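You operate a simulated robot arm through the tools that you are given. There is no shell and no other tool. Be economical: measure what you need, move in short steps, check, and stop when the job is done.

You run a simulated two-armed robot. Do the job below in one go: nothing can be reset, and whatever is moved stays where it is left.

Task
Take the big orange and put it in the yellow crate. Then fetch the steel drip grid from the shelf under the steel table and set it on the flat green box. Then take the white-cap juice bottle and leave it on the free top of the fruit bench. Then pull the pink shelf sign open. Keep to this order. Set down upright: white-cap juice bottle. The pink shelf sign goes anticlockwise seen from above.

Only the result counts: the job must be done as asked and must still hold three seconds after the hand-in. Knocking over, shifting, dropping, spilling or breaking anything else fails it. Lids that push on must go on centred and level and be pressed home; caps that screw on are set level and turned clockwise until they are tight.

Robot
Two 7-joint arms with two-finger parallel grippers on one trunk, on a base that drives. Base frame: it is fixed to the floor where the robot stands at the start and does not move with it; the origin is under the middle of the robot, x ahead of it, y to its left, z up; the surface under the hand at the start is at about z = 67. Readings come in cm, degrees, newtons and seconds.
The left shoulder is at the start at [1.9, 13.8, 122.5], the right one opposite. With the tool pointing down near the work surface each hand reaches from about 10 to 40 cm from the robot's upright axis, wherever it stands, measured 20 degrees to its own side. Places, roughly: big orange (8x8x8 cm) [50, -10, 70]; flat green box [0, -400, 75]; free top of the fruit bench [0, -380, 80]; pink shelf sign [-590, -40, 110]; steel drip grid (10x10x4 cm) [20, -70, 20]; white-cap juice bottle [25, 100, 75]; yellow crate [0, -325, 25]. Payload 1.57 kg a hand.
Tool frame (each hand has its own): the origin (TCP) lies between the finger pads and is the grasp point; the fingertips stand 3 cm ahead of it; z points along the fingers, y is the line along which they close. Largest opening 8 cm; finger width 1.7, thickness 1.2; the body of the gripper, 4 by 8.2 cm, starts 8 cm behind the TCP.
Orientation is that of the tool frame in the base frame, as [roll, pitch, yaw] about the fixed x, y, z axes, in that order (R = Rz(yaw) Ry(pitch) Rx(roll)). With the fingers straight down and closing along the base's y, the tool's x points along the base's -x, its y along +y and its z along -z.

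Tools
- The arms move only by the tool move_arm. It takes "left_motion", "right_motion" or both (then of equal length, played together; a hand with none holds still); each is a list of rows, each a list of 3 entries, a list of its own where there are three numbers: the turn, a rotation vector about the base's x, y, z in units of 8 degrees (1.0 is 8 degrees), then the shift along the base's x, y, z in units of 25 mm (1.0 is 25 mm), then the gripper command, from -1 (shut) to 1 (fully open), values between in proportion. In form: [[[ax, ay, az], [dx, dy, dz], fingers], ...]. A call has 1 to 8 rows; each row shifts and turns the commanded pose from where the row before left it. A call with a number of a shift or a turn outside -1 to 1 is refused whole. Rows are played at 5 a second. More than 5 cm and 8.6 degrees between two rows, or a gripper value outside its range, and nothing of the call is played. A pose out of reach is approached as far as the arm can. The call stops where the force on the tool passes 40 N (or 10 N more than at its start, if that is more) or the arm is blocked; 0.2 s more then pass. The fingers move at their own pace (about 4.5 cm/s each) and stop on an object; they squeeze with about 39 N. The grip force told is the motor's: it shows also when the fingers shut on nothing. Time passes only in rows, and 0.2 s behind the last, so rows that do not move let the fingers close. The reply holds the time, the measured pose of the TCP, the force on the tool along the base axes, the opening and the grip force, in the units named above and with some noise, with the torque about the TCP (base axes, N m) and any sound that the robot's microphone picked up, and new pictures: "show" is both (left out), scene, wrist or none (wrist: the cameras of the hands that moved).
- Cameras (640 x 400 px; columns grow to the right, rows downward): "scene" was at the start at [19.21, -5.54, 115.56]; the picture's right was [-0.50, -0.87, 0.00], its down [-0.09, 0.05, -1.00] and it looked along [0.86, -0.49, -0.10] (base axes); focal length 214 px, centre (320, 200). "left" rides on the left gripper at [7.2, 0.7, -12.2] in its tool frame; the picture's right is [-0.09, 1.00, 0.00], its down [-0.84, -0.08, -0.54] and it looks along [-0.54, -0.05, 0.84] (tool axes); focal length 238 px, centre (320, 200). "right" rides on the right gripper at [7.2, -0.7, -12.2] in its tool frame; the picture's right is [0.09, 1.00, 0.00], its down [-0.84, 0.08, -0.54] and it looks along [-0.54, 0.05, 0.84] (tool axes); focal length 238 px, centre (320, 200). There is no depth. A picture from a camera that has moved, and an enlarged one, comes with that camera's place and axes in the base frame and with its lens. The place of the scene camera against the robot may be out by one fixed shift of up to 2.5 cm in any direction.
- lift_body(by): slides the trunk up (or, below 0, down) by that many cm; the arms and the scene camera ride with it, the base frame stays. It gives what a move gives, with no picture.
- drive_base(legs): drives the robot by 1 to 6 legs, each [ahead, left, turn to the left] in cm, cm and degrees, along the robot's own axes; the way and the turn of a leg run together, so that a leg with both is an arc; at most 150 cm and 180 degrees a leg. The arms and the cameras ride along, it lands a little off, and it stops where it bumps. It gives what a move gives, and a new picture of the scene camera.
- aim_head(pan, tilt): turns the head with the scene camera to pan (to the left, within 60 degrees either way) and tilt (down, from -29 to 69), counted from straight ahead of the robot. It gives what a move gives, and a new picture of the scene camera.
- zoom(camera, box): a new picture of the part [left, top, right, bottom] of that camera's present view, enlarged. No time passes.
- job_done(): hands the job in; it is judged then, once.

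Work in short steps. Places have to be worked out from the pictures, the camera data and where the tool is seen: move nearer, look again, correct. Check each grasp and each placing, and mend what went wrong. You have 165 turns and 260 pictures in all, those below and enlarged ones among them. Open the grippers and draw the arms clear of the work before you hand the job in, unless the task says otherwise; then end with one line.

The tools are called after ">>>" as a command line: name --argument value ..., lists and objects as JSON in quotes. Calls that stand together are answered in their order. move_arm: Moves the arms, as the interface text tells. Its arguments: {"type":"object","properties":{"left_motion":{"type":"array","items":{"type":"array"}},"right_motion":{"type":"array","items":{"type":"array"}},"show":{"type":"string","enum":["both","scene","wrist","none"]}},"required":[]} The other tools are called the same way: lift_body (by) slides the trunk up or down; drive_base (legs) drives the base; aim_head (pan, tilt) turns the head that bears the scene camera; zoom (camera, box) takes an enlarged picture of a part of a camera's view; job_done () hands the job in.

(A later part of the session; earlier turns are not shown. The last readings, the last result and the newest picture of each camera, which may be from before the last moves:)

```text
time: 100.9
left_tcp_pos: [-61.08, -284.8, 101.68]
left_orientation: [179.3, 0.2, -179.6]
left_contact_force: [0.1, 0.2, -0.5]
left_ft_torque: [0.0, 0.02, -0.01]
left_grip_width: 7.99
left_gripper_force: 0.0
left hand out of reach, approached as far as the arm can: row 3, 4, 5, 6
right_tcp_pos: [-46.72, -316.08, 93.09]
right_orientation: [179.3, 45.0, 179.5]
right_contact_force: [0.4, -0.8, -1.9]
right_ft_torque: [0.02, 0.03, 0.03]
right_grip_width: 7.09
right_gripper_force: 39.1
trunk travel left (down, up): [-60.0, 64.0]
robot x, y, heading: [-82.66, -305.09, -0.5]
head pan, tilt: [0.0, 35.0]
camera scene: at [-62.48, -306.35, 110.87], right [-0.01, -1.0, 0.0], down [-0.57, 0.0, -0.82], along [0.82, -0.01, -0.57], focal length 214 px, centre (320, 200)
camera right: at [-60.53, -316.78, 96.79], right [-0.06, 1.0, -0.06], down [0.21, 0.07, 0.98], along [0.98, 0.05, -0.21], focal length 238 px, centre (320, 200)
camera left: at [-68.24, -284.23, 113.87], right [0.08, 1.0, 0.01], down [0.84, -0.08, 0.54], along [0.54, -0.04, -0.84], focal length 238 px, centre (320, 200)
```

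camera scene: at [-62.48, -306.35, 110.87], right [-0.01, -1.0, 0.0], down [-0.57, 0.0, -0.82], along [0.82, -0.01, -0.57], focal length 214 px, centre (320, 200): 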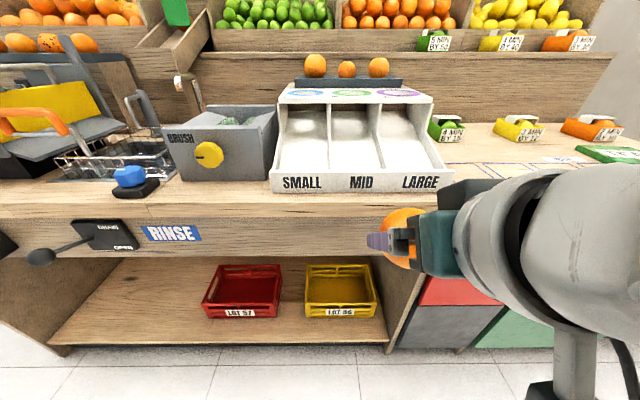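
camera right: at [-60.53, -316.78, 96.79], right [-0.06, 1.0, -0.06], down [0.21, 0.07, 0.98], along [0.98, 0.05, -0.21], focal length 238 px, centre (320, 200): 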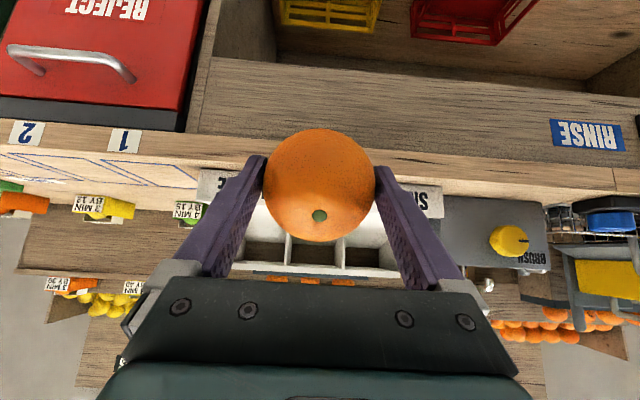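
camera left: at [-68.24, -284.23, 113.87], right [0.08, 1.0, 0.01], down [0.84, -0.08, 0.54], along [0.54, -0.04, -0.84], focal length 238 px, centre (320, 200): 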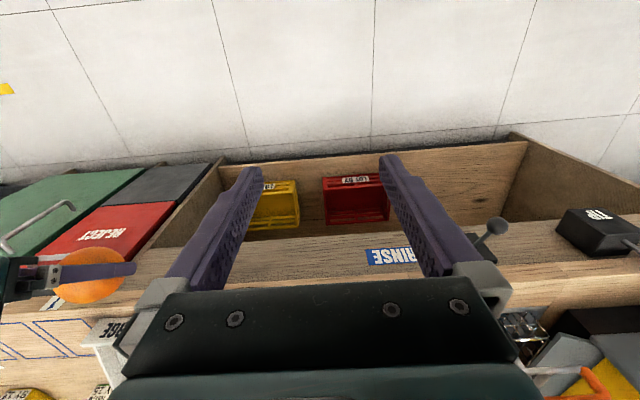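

The hand is tilted 45° and the crate's centre lies at y≈-316, in line with it. Now I lower the trunk in two steps.

>>> lift_body --by -40

>>> lift_body --by -14

>>> aim_head --pan 0 --tilt 25

```text
time: 104.8
left_tcp_pos: [-61.04, -284.8, 61.67]
left_orientation: [179.4, 0.2, -179.6]
left_contact_force: [0.7, -0.1, -0.1]
left_ft_torque: [0.01, -0.02, -0.01]
left_grip_width: 7.99
left_gripper_force: 0.0
right_tcp_pos: [-46.72, -316.12, 53.06]
right_orientation: [179.4, 44.8, 179.4]
right_contact_force: [0.2, -0.3, -3.0]
right_ft_torque: [-0.03, 0.0, 0.01]
right_grip_width: 7.06
right_gripper_force: 38.7
trunk travel left (down, up): [-20.0, 104.0]
robot x, y, heading: [-82.89, -305.28, -0.5]
head pan, tilt: [0.0, 35.0]
```

```text
time: 106.4
left_tcp_pos: [-61.08, -284.7, 47.53]
left_orientation: [179.3, 0.2, -179.6]
left_contact_force: [0.7, 0.0, 0.0]
left_ft_torque: [0.0, -0.02, 0.01]
left_grip_width: 8.0
left_gripper_force: 0.0
right_tcp_pos: [-46.8, -316.16, 39.09]
right_orientation: [179.4, 44.8, 179.4]
right_contact_force: [-0.5, 0.6, -2.0]
right_ft_torque: [0.0, 0.05, -0.01]
right_grip_width: 7.08
right_gripper_force: 38.8
trunk travel left (down, up): [-6.0, 118.0]
robot x, y, heading: [-82.75, -304.99, -0.1]
head pan, tilt: [0.0, 35.0]
```

```text
time: 107.2
left_tcp_pos: [-61.0, -284.75, 47.64]
left_orientation: [179.3, 0.2, -179.6]
left_contact_force: [-0.8, -0.2, 0.4]
left_ft_torque: [-0.02, -0.01, 0.01]
left_grip_width: 8.0
left_gripper_force: 0.0
right_tcp_pos: [-46.84, -316.0, 38.98]
right_orientation: [179.4, 44.7, 179.4]
right_contact_force: [0.6, 0.1, -2.0]
right_ft_torque: [-0.02, 0.03, -0.02]
right_grip_width: 7.08
right_gripper_force: 38.6
trunk travel left (down, up): [-6.0, 118.0]
robot x, y, heading: [-82.39, -304.98, -0.4]
head pan, tilt: [0.0, 25.0]
camera scene: at [-62.07, -306.36, 58.44], right [-0.01, -1.0, 0.0], down [-0.42, 0.0, -0.91], along [0.91, -0.01, -0.42], focal length 214 px, centre (320, 200)
```

scene: 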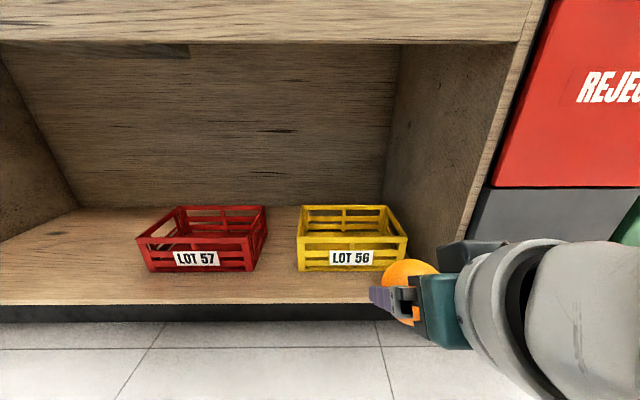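

By two views the crate spans x -14..7, y -330..-302, rim z≈23.5, floor ≈14. I lower the trunk the last 5 cm and drive 30 cm in, the orange well above the rim.

>>> lift_body --by -4

>>> drive_base --legs '[[30, 0, 0]]'

```text
time: 108.0
left_tcp_pos: [-61.04, -284.79, 43.63]
left_orientation: [179.4, 0.2, -179.6]
left_contact_force: [0.2, 0.0, 1.0]
left_ft_torque: [-0.01, 0.01, -0.01]
left_grip_width: 8.02
left_gripper_force: 0.0
right_tcp_pos: [-46.83, -316.09, 35.1]
right_orientation: [179.3, 44.8, 179.4]
right_contact_force: [-0.9, 0.1, -1.8]
right_ft_torque: [0.01, 0.02, 0.03]
right_grip_width: 7.08
right_gripper_force: 38.9
trunk travel left (down, up): [-2.0, 122.0]
robot x, y, heading: [-82.64, -304.66, -0.4]
head pan, tilt: [0.0, 25.0]
```

```text
time: 110.1
left_tcp_pos: [-32.76, -284.86, 43.52]
left_orientation: [179.2, -0.2, -179.4]
left_contact_force: [0.8, -0.1, -0.5]
left_ft_torque: [0.01, 0.02, 0.01]
left_grip_width: 8.0
left_gripper_force: 0.0
right_tcp_pos: [-18.47, -316.1, 34.79]
right_orientation: [179.4, 44.1, 179.7]
right_contact_force: [0.2, 0.6, -1.2]
right_ft_torque: [-0.03, 0.01, -0.01]
right_grip_width: 7.06
right_gripper_force: 39.3
trunk travel left (down, up): [-2.0, 122.0]
robot x, y, heading: [-53.15, -305.43, -0.4]
head pan, tilt: [0.0, 25.0]
stopped in leg 1: the robot was blocked; the commanded pose is now the measured one
camera scene: at [-33.59, -306.42, 54.31], right [0.0, -1.0, 0.0], down [-0.43, 0.0, -0.9], along [0.9, 0.0, -0.43], focal length 214 px, centre (320, 200)
```

scene: 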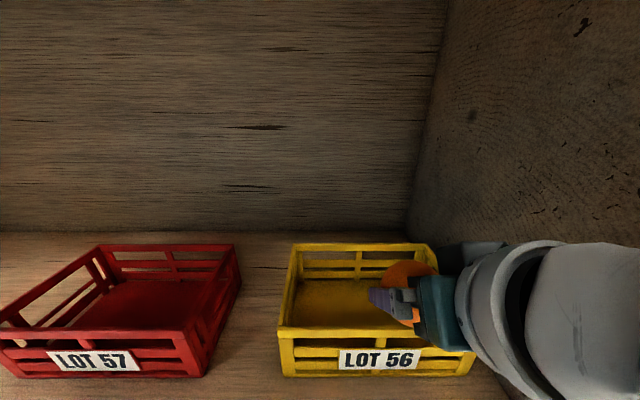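

The base bumped about 1 cm short; I back off a hair and extend the arm over the crate.

>>> drive_base --legs '[[-1, 0, 0]]'

>>> move_arm --right_motion '[[[0, 0, 0], [0.8, 0, 0], -1], [[0, 0, 0], [0.8, 0, 0], -1], [[0, 0, 0], [0.8, 0, 0], -1], [[0, 0, 0], [0.8, 0, 0], -1], [[0, 0, 0], [0.8, 0, 0], -1], [[0, 0, 0], [0.6, 0, 0], -1]]' --show "both"

```text
time: 110.9
left_tcp_pos: [-32.56, -284.92, 43.8]
left_orientation: [179.3, 0.2, -179.3]
left_contact_force: [-0.6, 0.1, 0.6]
left_ft_torque: [-0.02, -0.01, 0.01]
left_grip_width: 8.0
left_gripper_force: 0.1
right_tcp_pos: [-18.09, -316.13, 35.06]
right_orientation: [179.3, 44.7, 179.6]
right_contact_force: [-0.7, -0.4, -2.3]
right_ft_torque: [-0.02, 0.02, 0.03]
right_grip_width: 7.09
right_gripper_force: 38.7
trunk travel left (down, up): [-2.0, 122.0]
robot x, y, heading: [-54.17, -305.36, -0.1]
head pan, tilt: [0.0, 25.0]
camera scene: at [-33.45, -306.47, 54.44], right [0.0, -1.0, 0.0], down [-0.42, 0.0, -0.91], along [0.91, 0.0, -0.42], focal length 214 px, centre (320, 200)
```

scene: 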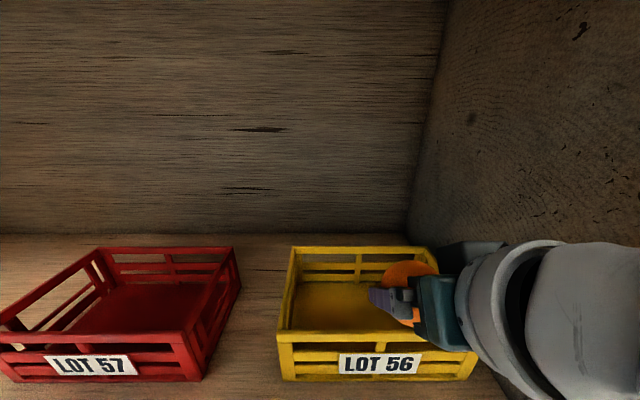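

```text
time: 112.3
left_tcp_pos: [-32.46, -284.88, 43.62]
left_orientation: [179.3, 0.3, -179.4]
left_contact_force: [0.2, 0.0, 0.4]
left_ft_torque: [0.0, 0.0, -0.01]
left_grip_width: 8.02
left_gripper_force: 0.1
right_tcp_pos: [-6.58, -316.08, 34.96]
right_orientation: [179.5, 44.7, 179.5]
right_contact_force: [0.3, -0.3, -2.0]
right_ft_torque: [0.02, 0.02, 0.0]
right_grip_width: 7.05
right_gripper_force: 38.7
trunk travel left (down, up): [-2.0, 122.0]
robot x, y, heading: [-53.99, -305.25, -0.2]
head pan, tilt: [0.0, 25.0]
camera scene: at [-33.43, -306.46, 54.45], right [0.0, -1.0, 0.0], down [-0.42, 0.0, -0.91], along [0.91, 0.0, -0.42], focal length 214 px, centre (320, 200)
camera right: at [-20.3, -316.86, 38.69], right [-0.07, 1.0, -0.06], down [0.21, 0.07, 0.97], along [0.97, 0.05, -0.22], focal length 238 px, centre (320, 200)
```

scene: 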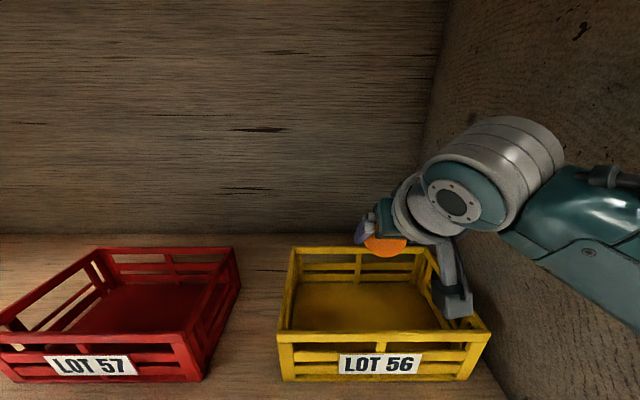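
right: 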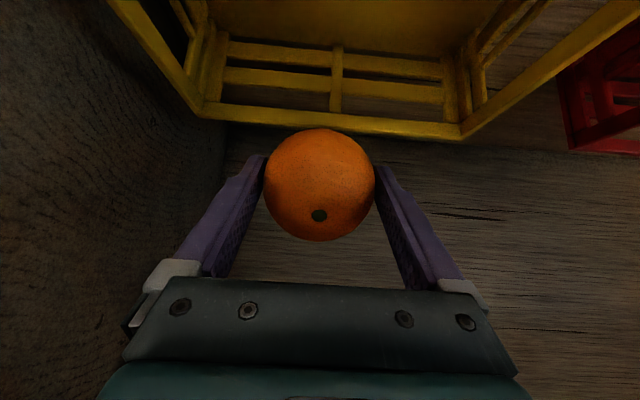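

Measured positions agree. To keep the wrist camera clear of the rim I steepen the tilt slightly and lower to about z=23.5 over x≈-4.

>>> move_arm --right_motion '[[[0, 0.5, 0], [0.5, 0, -0.5], -1], [[0, 0.5, 0], [0.4, 0, -0.8], -1], [[0, 0, 0], [0.1, 0, -0.8], -1], [[0, 0, 0], [0, 0, -0.8], -1], [[0, 0, 0], [0, 0, -0.8], -1], [[0, 0, 0], [0, 0, -0.8], -1], [[0, 0, 0], [0, 0, 0], -1]]' --show "both"

```text
time: 113.9
left_tcp_pos: [-32.48, -284.89, 43.59]
left_orientation: [179.3, 0.2, -179.4]
left_contact_force: [-0.5, 0.0, 0.4]
left_ft_torque: [0.01, -0.01, 0.01]
left_grip_width: 7.97
left_gripper_force: 0.0
right_tcp_pos: [-4.44, -316.14, 23.9]
right_orientation: [179.5, 36.8, 179.7]
right_contact_force: [0.0, -0.6, -2.7]
right_ft_torque: [0.0, 0.03, -0.01]
right_grip_width: 7.07
right_gripper_force: 38.6
trunk travel left (down, up): [-2.0, 122.0]
robot x, y, heading: [-53.62, -305.25, -0.1]
head pan, tilt: [0.0, 25.0]
camera scene: at [-33.46, -306.49, 54.45], right [0.0, -1.0, 0.0], down [-0.42, 0.0, -0.91], along [0.91, 0.0, -0.42], focal length 214 px, centre (320, 200)
camera right: at [-17.52, -316.94, 29.45], right [-0.07, 1.0, -0.05], down [0.35, 0.07, 0.94], along [0.94, 0.05, -0.35], focal length 238 px, centre (320, 200)
```

scene: 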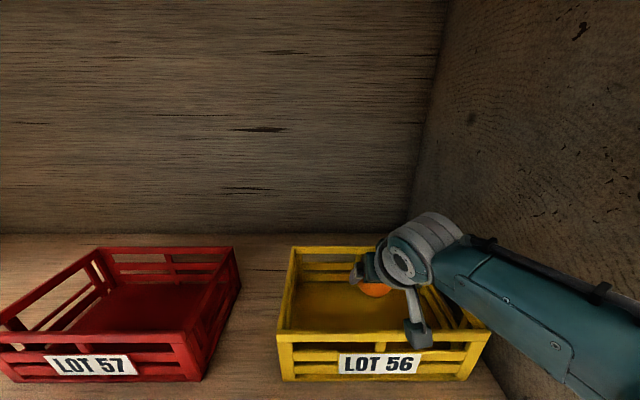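
right: 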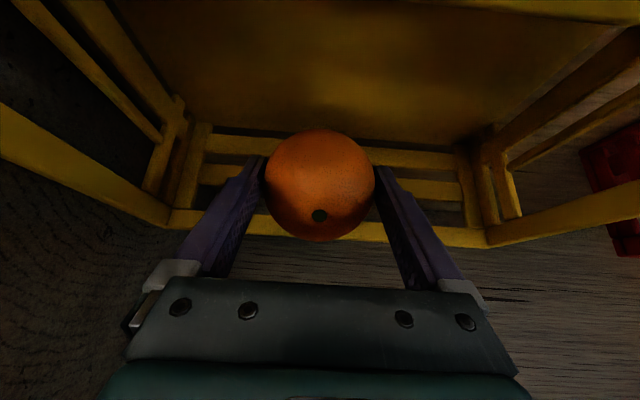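

All clear; I lower another 1.5 cm and open the fingers to release the orange.

>>> move_arm --right_motion '[[[0, 0, 0], [0.1, 0, -0.6], -1], [[0, 0, 0], [0, 0, 0], -1], [[0, 0, 0], [0, 0, 0], 1], [[0, 0, 0], [0, 0, 0], 1], [[0, 0, 0], [0, 0, 0], 1], [[0, 0, 0], [0, 0, 0], 1]]' --show "both"

```text
time: 115.3
left_tcp_pos: [-32.52, -285.0, 43.69]
left_orientation: [179.3, 0.2, -179.4]
left_contact_force: [1.0, 0.5, -0.2]
left_ft_torque: [-0.01, 0.01, -0.01]
left_grip_width: 7.99
left_gripper_force: 0.0
right_tcp_pos: [-4.13, -316.32, 22.35]
right_orientation: [179.5, 36.7, 179.6]
right_contact_force: [-0.2, 0.5, 0.1]
right_ft_torque: [-0.01, 0.03, -0.05]
right_grip_width: 7.99
right_gripper_force: 0.1
trunk travel left (down, up): [-2.0, 122.0]
robot x, y, heading: [-54.21, -305.45, -0.3]
head pan, tilt: [0.0, 25.0]
camera scene: at [-33.44, -306.49, 54.45], right [0.0, -1.0, 0.0], down [-0.42, 0.0, -0.91], along [0.91, 0.0, -0.42], focal length 214 px, centre (320, 200)
camera right: at [-17.18, -316.92, 27.94], right [-0.07, 1.0, -0.05], down [0.35, 0.07, 0.94], along [0.94, 0.05, -0.35], focal length 238 px, centre (320, 200)
```

scene: 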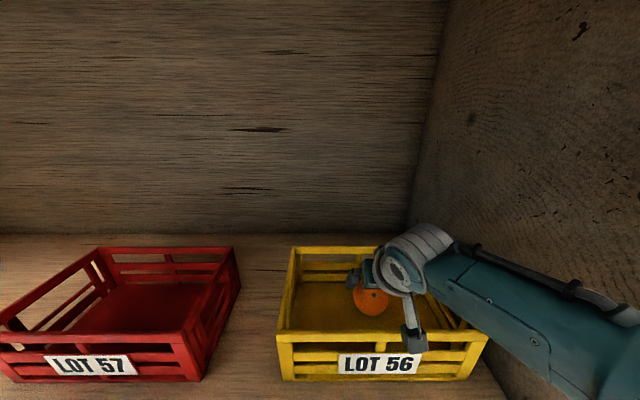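
right: 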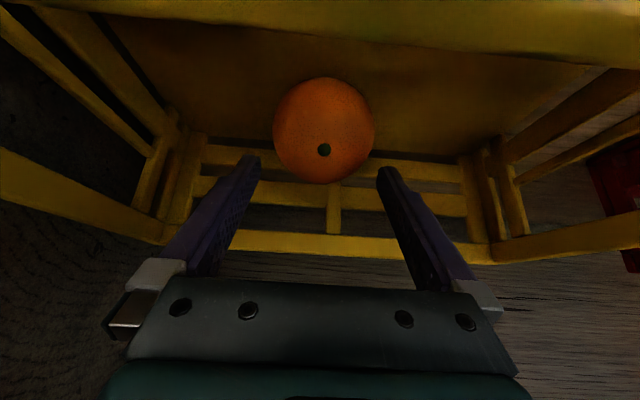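

The orange lies in the crate. I raise the hand straight up, draw it back, and drive out.

>>> move_arm --right_motion '[[[0, 0, 0], [0, 0, 0.8], 1], [[0, 0, 0], [0, 0, 0.8], 1], [[0, 0, 0], [0, 0, 0.8], 1], [[0, 0, 0], [0, 0, 0.8], 1], [[0, 0, 0], [0, 0, 0.8], 1], [[0, 0, 0], [-0.6, 0, 0.8], 1], [[0, 0, 0], [-1, 0, 0], 1], [[0, 0, 0], [-1, 0, 0], 1]]' --show "none"

>>> drive_base --legs '[[-32, 0, 0]]'

```text
time: 117.1
left_tcp_pos: [-32.5, -284.98, 43.64]
left_orientation: [179.3, 0.1, -179.4]
left_contact_force: [0.5, 0.3, 1.4]
left_ft_torque: [-0.04, -0.04, 0.0]
left_grip_width: 7.99
left_gripper_force: 0.1
right_tcp_pos: [-10.55, -316.25, 34.37]
right_orientation: [179.5, 36.6, 179.7]
right_contact_force: [0.1, -0.2, 0.0]
right_ft_torque: [0.01, -0.02, -0.02]
right_grip_width: 8.0
right_gripper_force: 0.0
trunk travel left (down, up): [-2.0, 122.0]
robot x, y, heading: [-54.15, -305.56, -0.1]
head pan, tilt: [0.0, 25.0]
```

```text
time: 119.2
left_tcp_pos: [-64.46, -284.72, 43.67]
left_orientation: [179.3, 0.4, -179.1]
left_contact_force: [-0.2, -0.5, 0.7]
left_ft_torque: [0.01, 0.02, 0.03]
left_grip_width: 8.01
left_gripper_force: 0.0
right_tcp_pos: [-42.0, -315.83, 34.43]
right_orientation: [179.5, 36.8, -179.9]
right_contact_force: [0.9, -0.5, 0.0]
right_ft_torque: [0.0, -0.01, 0.02]
right_grip_width: 8.01
right_gripper_force: 0.1
trunk travel left (down, up): [-2.0, 122.0]
robot x, y, heading: [-85.86, -305.21, 0.3]
head pan, tilt: [0.0, 25.0]
camera scene: at [-65.27, -306.31, 54.47], right [0.0, -1.0, 0.0], down [-0.42, 0.0, -0.91], along [0.91, 0.0, -0.42], focal length 214 px, centre (320, 200)
```

scene: 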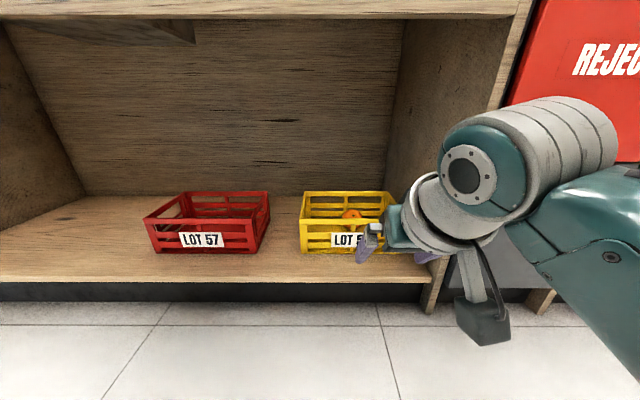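

The orange is visibly in the crate. Staying low, I strafe left back to the steel table to look at its under-shelf.

>>> drive_base --legs '[[0, 123, 0], [0, 122, 0]]'

```text
time: 131.1
left_tcp_pos: [-61.8, -43.2, 43.64]
left_orientation: [179.3, 0.2, -179.7]
left_contact_force: [0.1, -0.7, 0.1]
left_ft_torque: [-0.01, 0.01, 0.0]
left_grip_width: 8.02
left_gripper_force: 0.0
right_tcp_pos: [-39.9, -74.61, 34.41]
right_orientation: [179.5, 36.7, 179.5]
right_contact_force: [0.1, 0.7, -0.5]
right_ft_torque: [-0.01, -0.01, 0.0]
right_grip_width: 7.99
right_gripper_force: 0.1
trunk travel left (down, up): [-2.0, 122.0]
robot x, y, heading: [-83.65, -63.5, -0.4]
head pan, tilt: [0.0, 25.0]
camera scene: at [-62.87, -64.76, 54.45], right [-0.01, -1.0, 0.0], down [-0.42, 0.0, -0.91], along [0.91, -0.01, -0.42], focal length 214 px, centre (320, 200)
```

scene: 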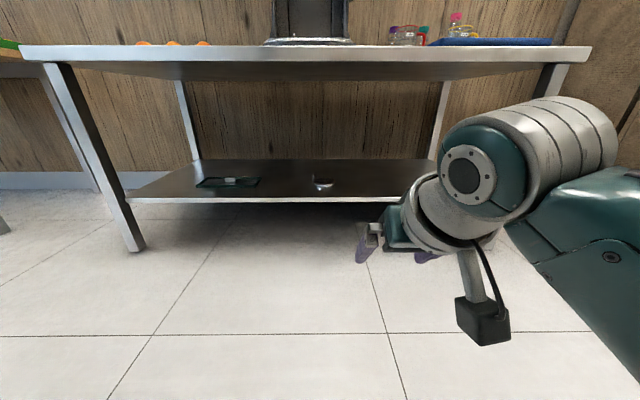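

>>> zoom --camera "scene" --box '[120, 140, 440, 220]'

```text
2.00 times, centred on (280, 180) of scene
camera zoom: at [-62.87, -64.76, 54.45], right [-0.01, -1.0, 0.0], down [-0.42, 0.0, -0.91], along [0.91, -0.01, -0.42], focal length 429 px, centre (400, 240)
```

zoom: 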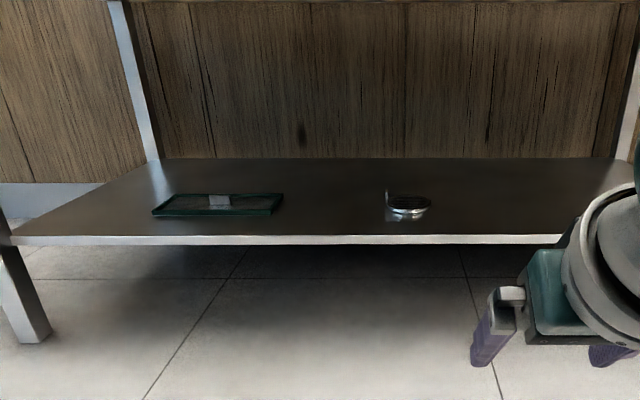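

The drip grid is the round steel piece near [20, -67] on the shelf. I move nearer and left to view it with the wrist camera.

>>> drive_base --legs '[[28, 8, 0]]'

>>> zoom --camera "scene" --box '[240, 100, 440, 225]'

>>> zoom --camera "right" --box '[0, 0, 640, 400]'

```text
time: 133.1
left_tcp_pos: [-34.36, -35.5, 43.68]
left_orientation: [179.3, 0.1, -179.8]
left_contact_force: [-0.1, -0.3, 0.1]
left_ft_torque: [0.0, -0.01, -0.02]
left_grip_width: 7.99
left_gripper_force: 0.1
right_tcp_pos: [-12.42, -66.99, 34.39]
right_orientation: [179.6, 36.5, 179.2]
right_contact_force: [-0.2, 0.1, -0.2]
right_ft_torque: [0.01, -0.03, 0.0]
right_grip_width: 7.98
right_gripper_force: 0.0
trunk travel left (down, up): [-2.0, 122.0]
robot x, y, heading: [-55.66, -55.85, -0.8]
head pan, tilt: [0.0, 25.0]
camera scene: at [-35.47, -57.11, 54.42], right [-0.01, -1.0, 0.0], down [-0.42, 0.0, -0.91], along [0.91, -0.01, -0.42], focal length 214 px, centre (320, 200)
```

scene: 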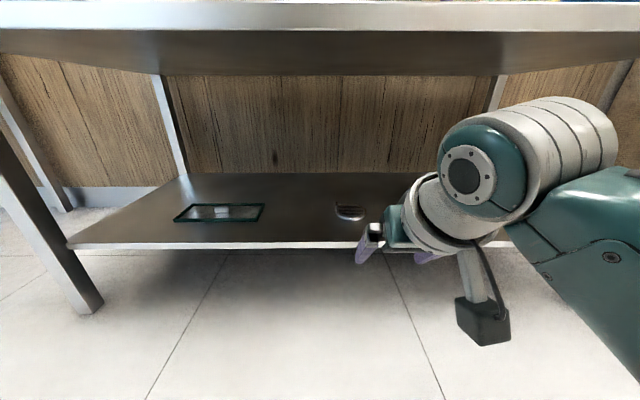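

```text
3.20 times, centred on (340, 162) of scene
camera zoom: at [-35.47, -57.11, 54.42], right [-0.01, -1.0, 0.0], down [-0.42, 0.0, -0.91], along [0.91, -0.01, -0.42], focal length 686 px, centre (256, 320)
```

zoom: 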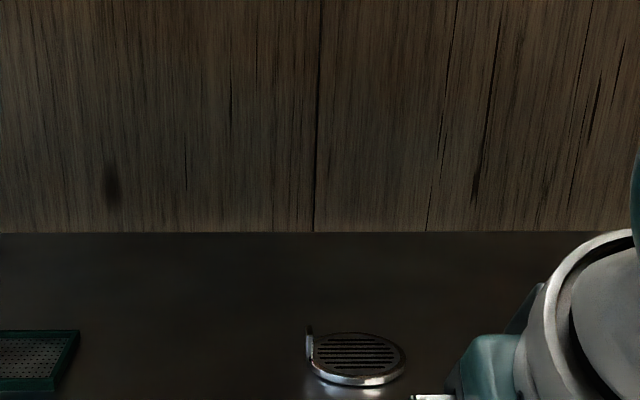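

```text
1.00 times, centred on (320, 200) of right (not enlarged: the box is as wide or as high as the picture)
camera zoom: at [-25.53, -67.66, 39.94], right [-0.07, 1.0, -0.05], down [0.35, 0.07, 0.93], along [0.93, 0.05, -0.35], focal length 238 px, centre (320, 200)
```

zoom: 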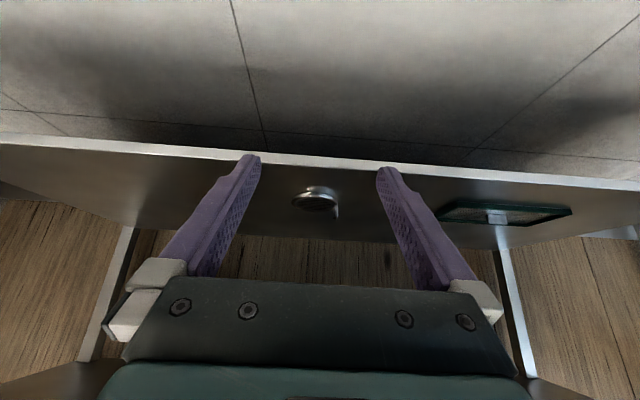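

>>> zoom --camera "right" --box '[260, 165, 380, 240]'

```text
5.33 times, centred on (320, 202) of right
camera zoom: at [-25.53, -67.66, 39.94], right [-0.07, 1.0, -0.05], down [0.35, 0.07, 0.93], along [0.93, 0.05, -0.35], focal length 1271 px, centre (320, 187)
```

zoom: 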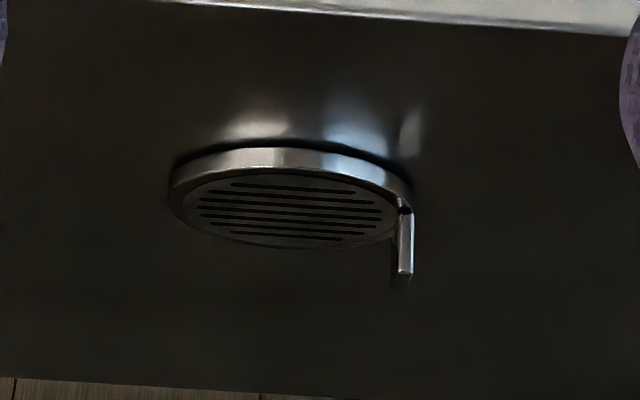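

Views agree: shelf top z≈22, grid centre about [20.8, -66.3], with an upright tab on its left side at about [21.5, -61.6, 23–26] — a good handle to pinch along y. I drive 26 cm ahead and 5 cm left.

>>> drive_base --legs '[[26, 5.5, 0.6]]'

>>> move_arm --right_motion '[[[0, 0, 0], [0, 0, -0.5], 1], [[0, 0, 0], [0, 0, 0], 1]]' --show "wrist"

```text
time: 135.0
left_tcp_pos: [-8.24, -29.97, 43.69]
left_orientation: [179.2, 0.2, -179.3]
left_contact_force: [0.2, 0.6, 0.0]
left_ft_torque: [0.01, -0.04, 0.0]
left_grip_width: 7.98
left_gripper_force: 0.1
right_tcp_pos: [14.1, -61.31, 34.34]
right_orientation: [179.5, 36.6, 179.9]
right_contact_force: [-0.2, -0.3, -0.2]
right_ft_torque: [-0.01, -0.01, -0.03]
right_grip_width: 7.99
right_gripper_force: 0.0
trunk travel left (down, up): [-2.0, 122.0]
robot x, y, heading: [-29.8, -50.69, 0.0]
head pan, tilt: [0.0, 25.0]
camera scene: at [-9.0, -51.6, 54.42], right [0.0, -1.0, 0.0], down [-0.42, 0.0, -0.91], along [0.91, 0.0, -0.42], focal length 214 px, centre (320, 200)
```

scene: 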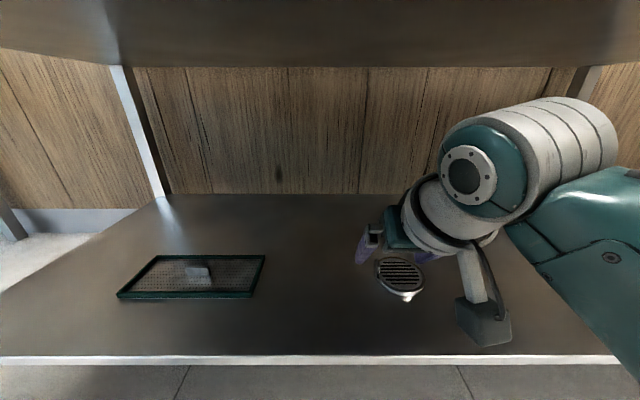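

```text
time: 135.6
left_tcp_pos: [-8.06, -29.89, 43.6]
left_orientation: [179.2, 0.1, -179.3]
left_contact_force: [-0.6, -0.4, 0.4]
left_ft_torque: [0.0, 0.05, -0.01]
left_grip_width: 7.97
left_gripper_force: 0.1
right_tcp_pos: [14.28, -61.43, 33.03]
right_orientation: [179.5, 36.6, 179.7]
right_contact_force: [0.8, 0.5, 1.5]
right_ft_torque: [-0.02, 0.0, -0.05]
right_grip_width: 8.03
right_gripper_force: 0.1
trunk travel left (down, up): [-2.0, 122.0]
robot x, y, heading: [-29.31, -50.38, -0.0]
head pan, tilt: [0.0, 25.0]
camera right: at [1.21, -62.02, 38.69], right [-0.08, 1.0, -0.05], down [0.35, 0.07, 0.93], along [0.93, 0.05, -0.35], focal length 238 px, centre (320, 200)
```

right: 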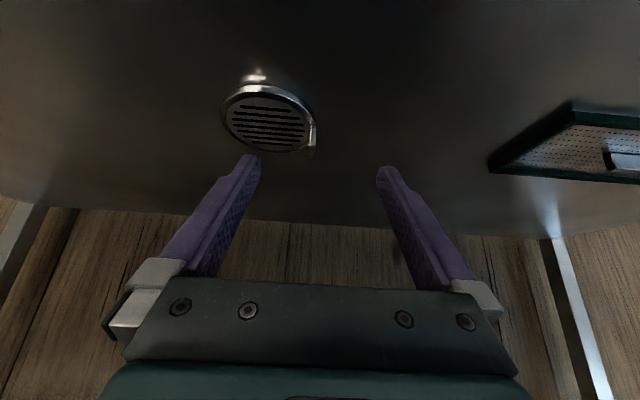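

>>> zoom --camera "right" --box '[190, 60, 390, 185]'

>>> zoom --camera "scene" --box '[340, 230, 460, 305]'

```text
3.20 times, centred on (290, 122) of right
camera zoom: at [1.21, -62.02, 38.69], right [-0.08, 1.0, -0.05], down [0.35, 0.07, 0.93], along [0.93, 0.05, -0.35], focal length 763 px, centre (416, 448)
```

zoom: 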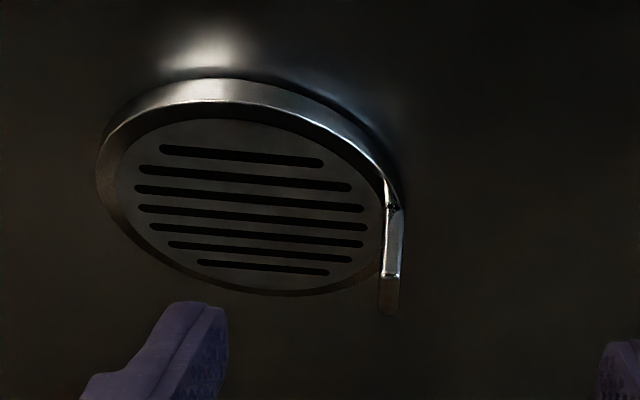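

```text
5.33 times, centred on (400, 268) of scene
camera zoom: at [-8.87, -51.58, 54.44], right [0.0, -1.0, 0.0], down [-0.42, 0.0, -0.91], along [0.91, 0.0, -0.42], focal length 1144 px, centre (-107, -160)
```

zoom: 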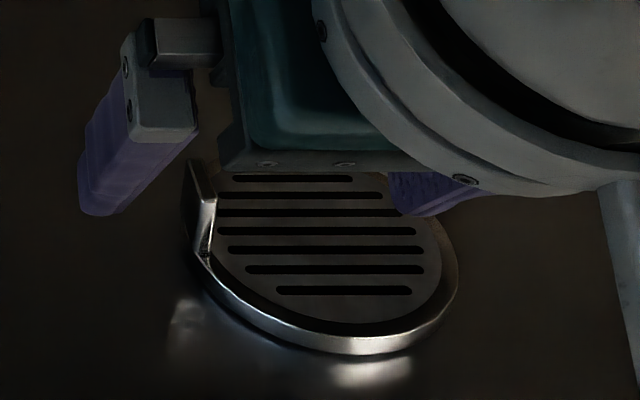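

The tab lies at x 20.7–22.9, y≈-62.0, z 23.4–25.9. I bring the open fingertips around it: forward 5.9 cm, then down to just above the grid's plate.

>>> move_arm --right_motion '[[[0, 0, 0], [0.8, -0.22, 0], 1], [[0, 0, 0], [0.8, 0, 0], 1], [[0, 0, 0], [0.76, 0, -0.3], 1], [[0, 0, 0], [0, 0, -0.8], 1], [[0, 0, 0], [0, 0, -0.8], 1], [[0, 0, 0], [0, 0, -0.3], 1], [[0, 0, 0], [0, 0, 0], 1]]' --show "both"

```text
time: 137.2
left_tcp_pos: [-8.02, -29.95, 43.63]
left_orientation: [179.4, 0.2, -179.2]
left_contact_force: [0.2, -0.2, -0.8]
left_ft_torque: [0.0, 0.0, 0.02]
left_grip_width: 8.01
left_gripper_force: 0.0
right_tcp_pos: [20.2, -61.85, 27.58]
right_orientation: [179.6, 36.6, 179.7]
right_contact_force: [0.0, -0.4, -0.4]
right_ft_torque: [0.03, -0.02, 0.02]
right_grip_width: 7.99
right_gripper_force: 0.1
trunk travel left (down, up): [-2.0, 122.0]
robot x, y, heading: [-29.19, -50.78, -0.2]
head pan, tilt: [0.0, 25.0]
camera scene: at [-8.84, -51.57, 54.45], right [0.0, -1.0, 0.0], down [-0.42, 0.0, -0.91], along [0.91, 0.0, -0.42], focal length 214 px, centre (320, 200)
camera right: at [7.14, -62.59, 33.19], right [-0.08, 1.0, -0.05], down [0.35, 0.07, 0.94], along [0.93, 0.05, -0.35], focal length 238 px, centre (320, 200)
```

scene: 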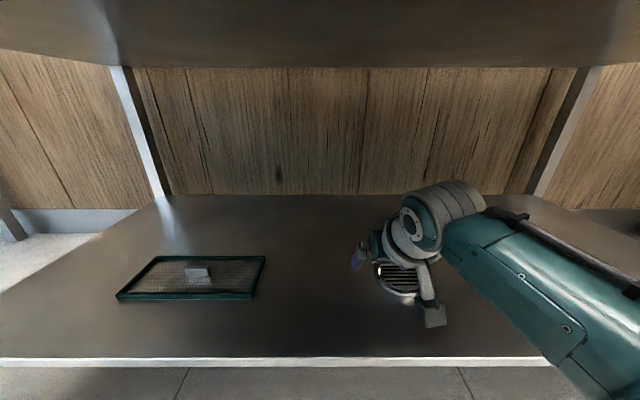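
right: 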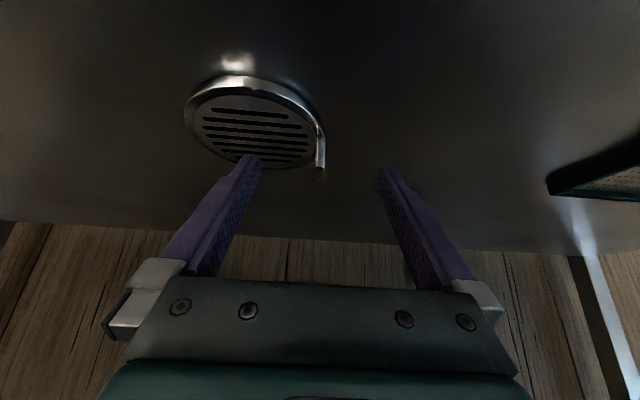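

>>> zoom --camera "right" --box '[240, 90, 400, 190]'

>>> zoom --camera "scene" --box '[340, 230, 460, 305]'

```text
4.00 times, centred on (320, 140) of right
camera zoom: at [7.14, -62.59, 33.19], right [-0.08, 1.0, -0.05], down [0.35, 0.07, 0.94], along [0.93, 0.05, -0.35], focal length 953 px, centre (320, 440)
```

zoom: 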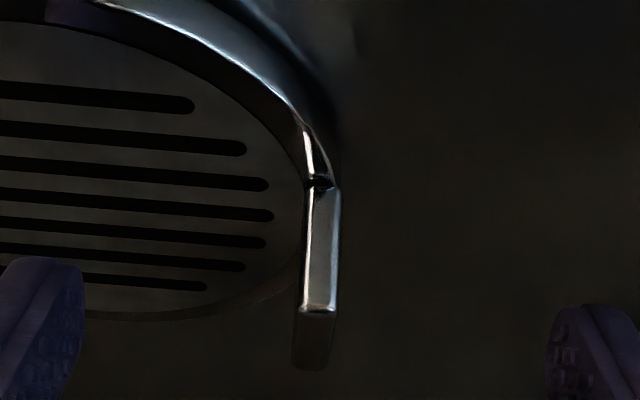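

```text
5.33 times, centred on (400, 268) of scene
camera zoom: at [-8.84, -51.57, 54.45], right [0.0, -1.0, 0.0], down [-0.42, 0.0, -0.91], along [0.91, 0.0, -0.42], focal length 1144 px, centre (-107, -160)
```

zoom: 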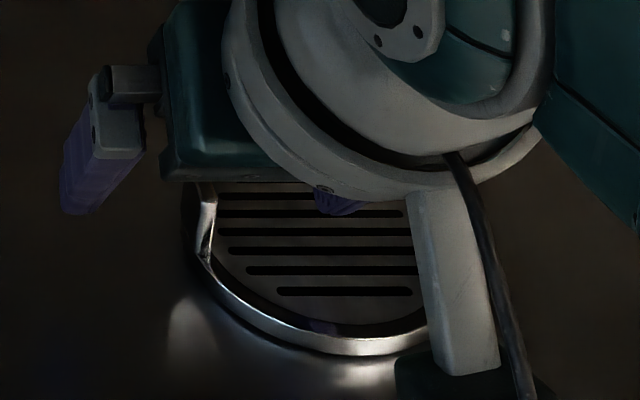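

The tab is centred between the fingertips (y≈-62.05). I lower 0.8 cm and close.

>>> move_arm --right_motion '[[[0, 0, 0], [0, -0.08, -0.32], 1], [[0, 0, 0], [0, 0, 0], 1], [[0, 0, 0], [0, 0, 0], -1], [[0, 0, 0], [0, 0, 0], -1], [[0, 0, 0], [0, 0, 0], -1], [[0, 0, 0], [0, 0, 0], -1], [[0, 0, 0], [0, 0, 0], -1], [[0, 0, 0], [0, 0, 0], -1]]' --show "wrist"

```text
time: 139.0
left_tcp_pos: [-8.06, -29.89, 43.63]
left_orientation: [179.3, 0.2, -179.3]
left_contact_force: [0.4, -0.6, -1.1]
left_ft_torque: [-0.01, 0.0, 0.0]
left_grip_width: 7.99
left_gripper_force: 0.0
right_tcp_pos: [20.25, -61.98, 26.85]
right_orientation: [179.5, 36.7, 179.8]
right_contact_force: [0.4, 0.8, 0.0]
right_ft_torque: [0.0, 0.0, 0.02]
right_grip_width: 0.64
right_gripper_force: 26.2
trunk travel left (down, up): [-2.0, 122.0]
robot x, y, heading: [-29.44, -50.57, -0.0]
head pan, tilt: [0.0, 25.0]
camera right: at [7.19, -62.77, 32.41], right [-0.08, 1.0, -0.05], down [0.35, 0.07, 0.94], along [0.93, 0.05, -0.35], focal length 238 px, centre (320, 200)
```

right: 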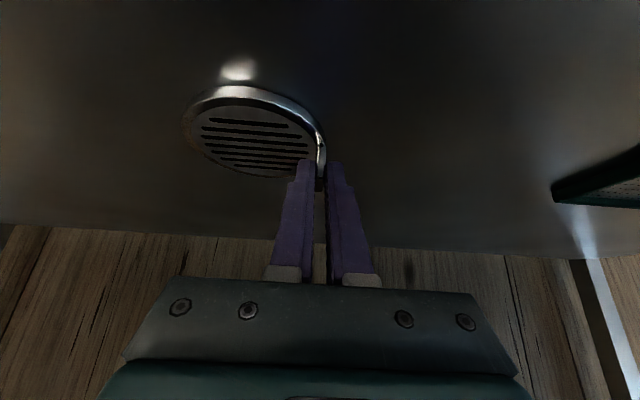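

The fingers hold the tab (0.64 cm). I lift gently and check.

>>> move_arm --right_motion '[[[0, 0, 0], [0, 0, 0], -1], [[0, 0, 0], [0, 0, 0.2], -1], [[0, 0, 0], [0, 0, 0.4], -1], [[0, 0, 0], [0, 0, 0.6], -1], [[0, 0, 0], [0, 0, 0.6], -1], [[0, 0, 0], [0, 0, 0.6], -1], [[0, 0, 0], [0, 0, 0], -1]]' --show "both"

```text
time: 140.6
left_tcp_pos: [-7.93, -29.96, 43.57]
left_orientation: [179.3, 0.4, -179.3]
left_contact_force: [0.4, -0.7, -0.2]
left_ft_torque: [0.0, 0.0, 0.02]
left_grip_width: 7.99
left_gripper_force: 0.1
right_tcp_pos: [19.92, -62.0, 32.85]
right_orientation: [179.5, 36.6, 179.7]
right_contact_force: [-0.1, -0.1, -0.9]
right_ft_torque: [0.1, 0.03, 0.01]
right_grip_width: 0.64
right_gripper_force: 26.8
trunk travel left (down, up): [-2.0, 122.0]
robot x, y, heading: [-29.75, -50.45, -0.1]
head pan, tilt: [0.0, 25.0]
camera scene: at [-8.85, -51.56, 54.44], right [0.0, -1.0, 0.0], down [-0.42, 0.0, -0.91], along [0.91, 0.0, -0.42], focal length 214 px, centre (320, 200)
camera right: at [6.91, -62.85, 38.48], right [-0.08, 1.0, -0.05], down [0.35, 0.07, 0.94], along [0.93, 0.05, -0.35], focal length 238 px, centre (320, 200)
```

scene: 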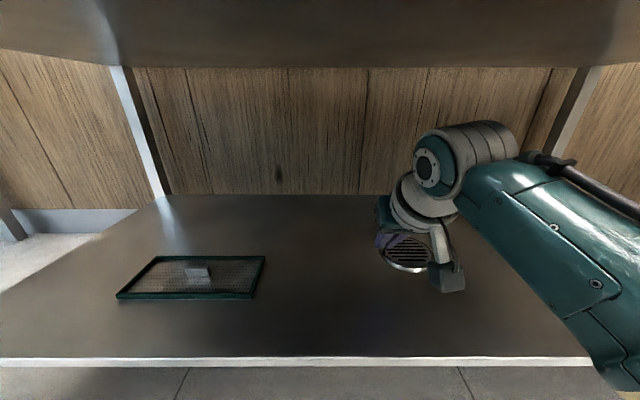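
right: 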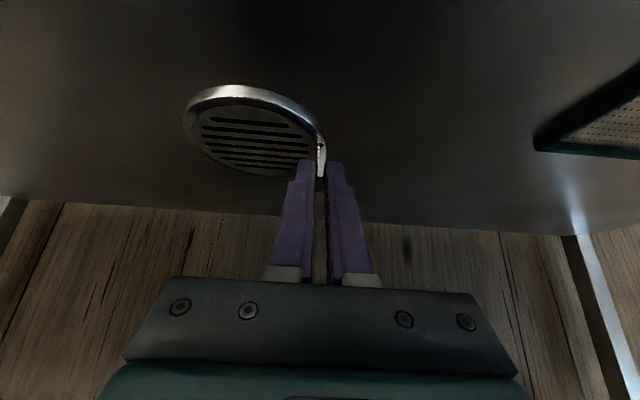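

The grid is lifted cleanly. I pull the arm back a bit, drive out, and raise the trunk.

>>> move_arm --right_motion '[[[0, 0, 0], [-0.6, 0, 0], -1], [[0, 0, 0], [-0.8, 0, 0], -1], [[0, 0, 0], [-0.8, 0, 0], -1], [[0, 0, 0], [-0.6, 0, 0], -1]]' --show "none"

>>> drive_base --legs '[[-60, 0, 0]]'

>>> lift_body --by 40

>>> lift_body --by 30

>>> drive_base --legs '[[0, -149, 0], [0, -149, 0], [0, -42, 0]]'

```text
time: 141.6
left_tcp_pos: [-8.06, -29.97, 43.7]
left_orientation: [179.4, 0.1, -179.3]
left_contact_force: [0.0, 0.2, 0.3]
left_ft_torque: [-0.01, -0.01, 0.0]
left_grip_width: 8.01
left_gripper_force: 0.0
right_tcp_pos: [13.07, -62.0, 32.69]
right_orientation: [179.5, 36.6, 179.8]
right_contact_force: [-0.6, -0.2, -0.6]
right_ft_torque: [0.05, 0.05, -0.03]
right_grip_width: 0.67
right_gripper_force: 26.4
trunk travel left (down, up): [-2.0, 122.0]
robot x, y, heading: [-29.67, -50.57, -0.2]
head pan, tilt: [0.0, 25.0]
```

```text
time: 145.0
left_tcp_pos: [-67.69, -29.95, 43.73]
left_orientation: [179.3, 0.3, -179.3]
left_contact_force: [0.1, -0.1, -0.7]
left_ft_torque: [0.01, -0.02, 0.0]
left_grip_width: 8.01
left_gripper_force: 0.1
right_tcp_pos: [-46.52, -61.85, 32.8]
right_orientation: [179.5, 36.6, 179.7]
right_contact_force: [-0.5, -0.6, -0.6]
right_ft_torque: [0.05, -0.02, 0.01]
right_grip_width: 0.62
right_gripper_force: 25.9
trunk travel left (down, up): [-2.0, 122.0]
robot x, y, heading: [-89.57, -49.9, -0.1]
head pan, tilt: [0.0, 25.0]
camera scene: at [-68.63, -51.44, 54.46], right [0.0, -1.0, 0.0], down [-0.42, 0.0, -0.91], along [0.91, 0.0, -0.42], focal length 214 px, centre (320, 200)
```

scene: 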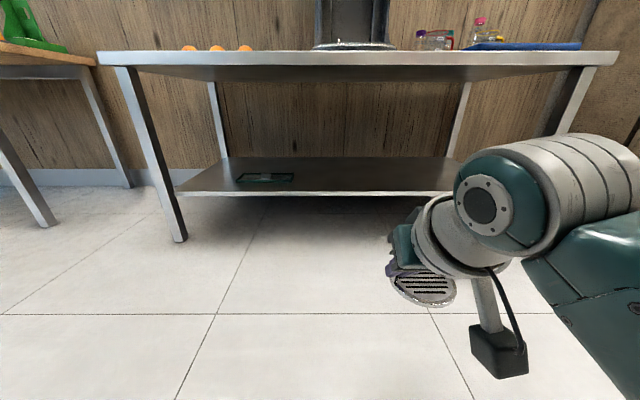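

```text
time: 148.8
left_tcp_pos: [-67.77, -29.83, 83.71]
left_orientation: [179.4, 0.2, -179.4]
left_contact_force: [-0.1, -0.6, -0.4]
left_ft_torque: [0.02, 0.0, -0.02]
left_grip_width: 8.01
left_gripper_force: 0.1
right_tcp_pos: [-46.68, -61.92, 72.7]
right_orientation: [179.5, 36.8, 179.7]
right_contact_force: [-0.1, 0.6, -0.6]
right_ft_torque: [0.07, 0.01, -0.02]
right_grip_width: 0.65
right_gripper_force: 25.7
trunk travel left (down, up): [-42.0, 82.0]
robot x, y, heading: [-89.27, -50.44, -0.2]
head pan, tilt: [0.0, 25.0]
```

```text
time: 151.8
left_tcp_pos: [-67.83, -29.92, 113.73]
left_orientation: [179.3, 0.2, -179.3]
left_contact_force: [0.0, 0.3, -0.1]
left_ft_torque: [0.0, -0.05, -0.01]
left_grip_width: 7.98
left_gripper_force: 0.0
right_tcp_pos: [-46.76, -61.98, 102.82]
right_orientation: [179.4, 36.7, 179.7]
right_contact_force: [0.3, -0.9, -0.8]
right_ft_torque: [0.04, -0.01, 0.02]
right_grip_width: 0.63
right_gripper_force: 25.1
trunk travel left (down, up): [-72.0, 52.0]
robot x, y, heading: [-89.47, -50.62, -0.1]
head pan, tilt: [0.0, 25.0]
```

```text
time: 168.5
left_tcp_pos: [-70.06, -372.2, 113.68]
left_orientation: [179.3, 0.2, -178.6]
left_contact_force: [-0.8, -1.7, -0.5]
left_ft_torque: [0.02, 0.05, 0.0]
left_grip_width: 8.0
left_gripper_force: 0.1
right_tcp_pos: [-48.71, -404.12, 102.77]
right_orientation: [179.5, 36.7, -179.5]
right_contact_force: [0.0, -0.8, -1.7]
right_ft_torque: [0.06, 0.05, -0.01]
right_grip_width: 0.63
right_gripper_force: 25.9
trunk travel left (down, up): [-72.0, 52.0]
robot x, y, heading: [-91.51, -393.4, 0.4]
head pan, tilt: [0.0, 25.0]
camera scene: at [-70.74, -393.79, 124.44], right [0.01, -1.0, 0.0], down [-0.42, 0.0, -0.91], along [0.91, 0.01, -0.42], focal length 214 px, centre (320, 200)
```

scene: 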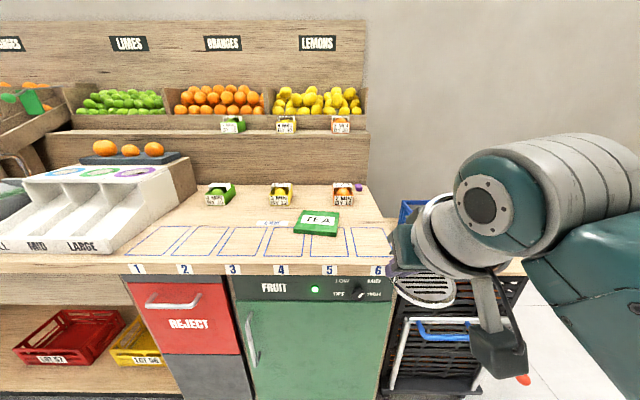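

The flat green box ("TEA") is on the bench top. I zoom in for its location.

>>> zoom --camera "scene" --box '[100, 160, 400, 348]'

```text
2.13 times, centred on (250, 254) of scene
camera zoom: at [-70.74, -393.79, 124.44], right [0.01, -1.0, 0.0], down [-0.42, 0.0, -0.91], along [0.91, 0.01, -0.42], focal length 456 px, centre (469, 85)
```

zoom: 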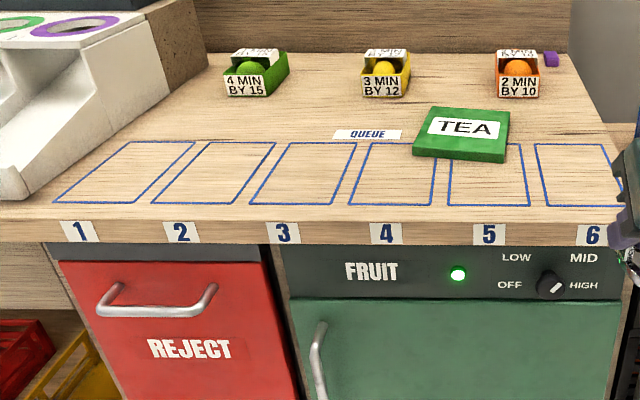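

The box top centre is near [1.5, -392], about z≈82 (to be refined). I raise the hand within the arm, lower the trunk for better reach, and drive up to the bench.

>>> move_arm --right_motion '[[[0, 0, 0], [0, 0, 0.8], -1], [[0, 0, 0], [0, 0, 0.8], -1], [[0, 0, 0], [0, 0, 0.8], -1], [[0, 0, 0], [0, 0, 0.8], -1], [[0, 0, 0], [0, 0, 0.8], -1], [[0, 0, 0], [0, 0, 0.8], -1], [[0, 0, 0], [0, 0, 0.8], -1], [[0, 0, 0], [0, 0, 0.8], -1]]' --left_motion '[[[0, 0, 0], [0, 0, 0.5], 1], [[0, 0, 0], [0, 0, 0.5], 1], [[0, 0, 0], [0, 0, 0.5], 1], [[0, 0, 0], [0, 0, 0.5], 1], [[0, 0, 0], [0, 0, 0.5], 1], [[0, 0, 0], [0, 0, 0.5], 1], [[0, 0, 0], [0, 0, 0.5], 1], [[0, 0, 0], [0, 0, 0.5], 1]]' --show "none"

>>> lift_body --by -22

>>> drive_base --legs '[[30, 5.5, -0.3]]'

>>> zoom --camera "right" --box '[0, 0, 640, 400]'

```text
time: 169.9
left_tcp_pos: [-73.08, -371.33, 117.99]
left_orientation: [173.9, -10.0, 179.8]
left_contact_force: [1.1, 0.6, -0.1]
left_ft_torque: [-0.02, 0.01, 0.01]
left_grip_width: 7.98
left_gripper_force: 0.0
right_tcp_pos: [-48.64, -403.96, 115.06]
right_orientation: [179.6, 36.8, -179.6]
right_contact_force: [-0.6, -0.4, -1.6]
right_ft_torque: [0.08, 0.04, -0.01]
right_grip_width: 0.64
right_gripper_force: 26.3
trunk travel left (down, up): [-72.0, 52.0]
robot x, y, heading: [-91.3, -393.17, 0.7]
head pan, tilt: [0.0, 25.0]
stopped in row 7 (left hand): the arm was blocked; the commanded pose is now the measured one
```

```text
time: 172.3
left_tcp_pos: [-73.01, -371.26, 96.17]
left_orientation: [173.9, -9.9, 179.9]
left_contact_force: [-0.6, 0.4, 0.0]
left_ft_torque: [-0.01, -0.01, 0.0]
left_grip_width: 8.0
left_gripper_force: 0.1
right_tcp_pos: [-48.61, -403.86, 93.28]
right_orientation: [179.5, 36.7, -179.7]
right_contact_force: [0.3, -0.3, -1.7]
right_ft_torque: [0.05, 0.04, -0.02]
right_grip_width: 0.64
right_gripper_force: 26.1
trunk travel left (down, up): [-50.0, 74.0]
robot x, y, heading: [-91.4, -393.0, 0.7]
head pan, tilt: [0.0, 25.0]
```

```text
time: 174.4
left_tcp_pos: [-42.13, -365.82, 96.09]
left_orientation: [173.9, -9.9, 179.6]
left_contact_force: [1.1, -0.4, 0.3]
left_ft_torque: [-0.01, 0.03, 0.01]
left_grip_width: 8.0
left_gripper_force: 0.1
right_tcp_pos: [-17.92, -398.55, 93.13]
right_orientation: [179.5, 36.7, 180.0]
right_contact_force: [0.6, 0.0, -0.5]
right_ft_torque: [0.05, 0.01, 0.05]
right_grip_width: 0.64
right_gripper_force: 25.9
trunk travel left (down, up): [-50.0, 74.0]
robot x, y, heading: [-60.61, -387.14, 0.1]
head pan, tilt: [0.0, 25.0]
camera scene: at [-39.94, -388.32, 102.45], right [0.0, -1.0, 0.0], down [-0.42, 0.0, -0.91], along [0.91, 0.0, -0.42], focal length 214 px, centre (320, 200)
```

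scene: 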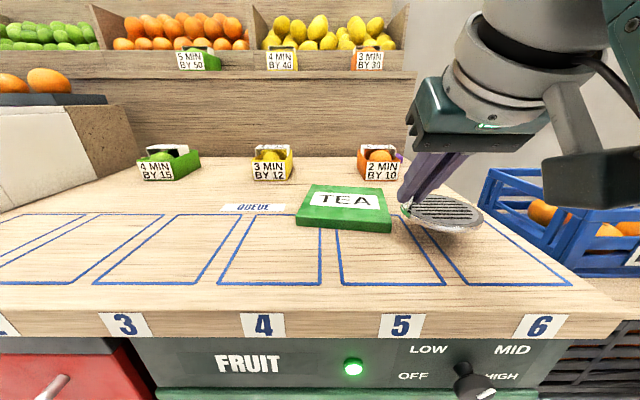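

```text
1.00 times, centred on (320, 200) of right (not enlarged: the box is as wide or as high as the picture)
camera zoom: at [-30.97, -399.46, 98.85], right [-0.08, 1.0, -0.05], down [0.35, 0.07, 0.94], along [0.93, 0.06, -0.35], focal length 238 px, centre (320, 200)
```

zoom: 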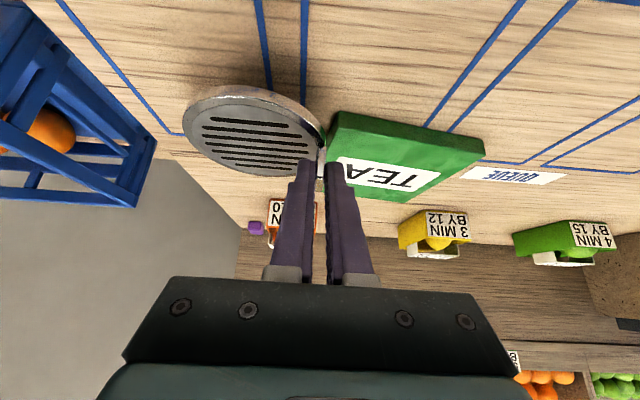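

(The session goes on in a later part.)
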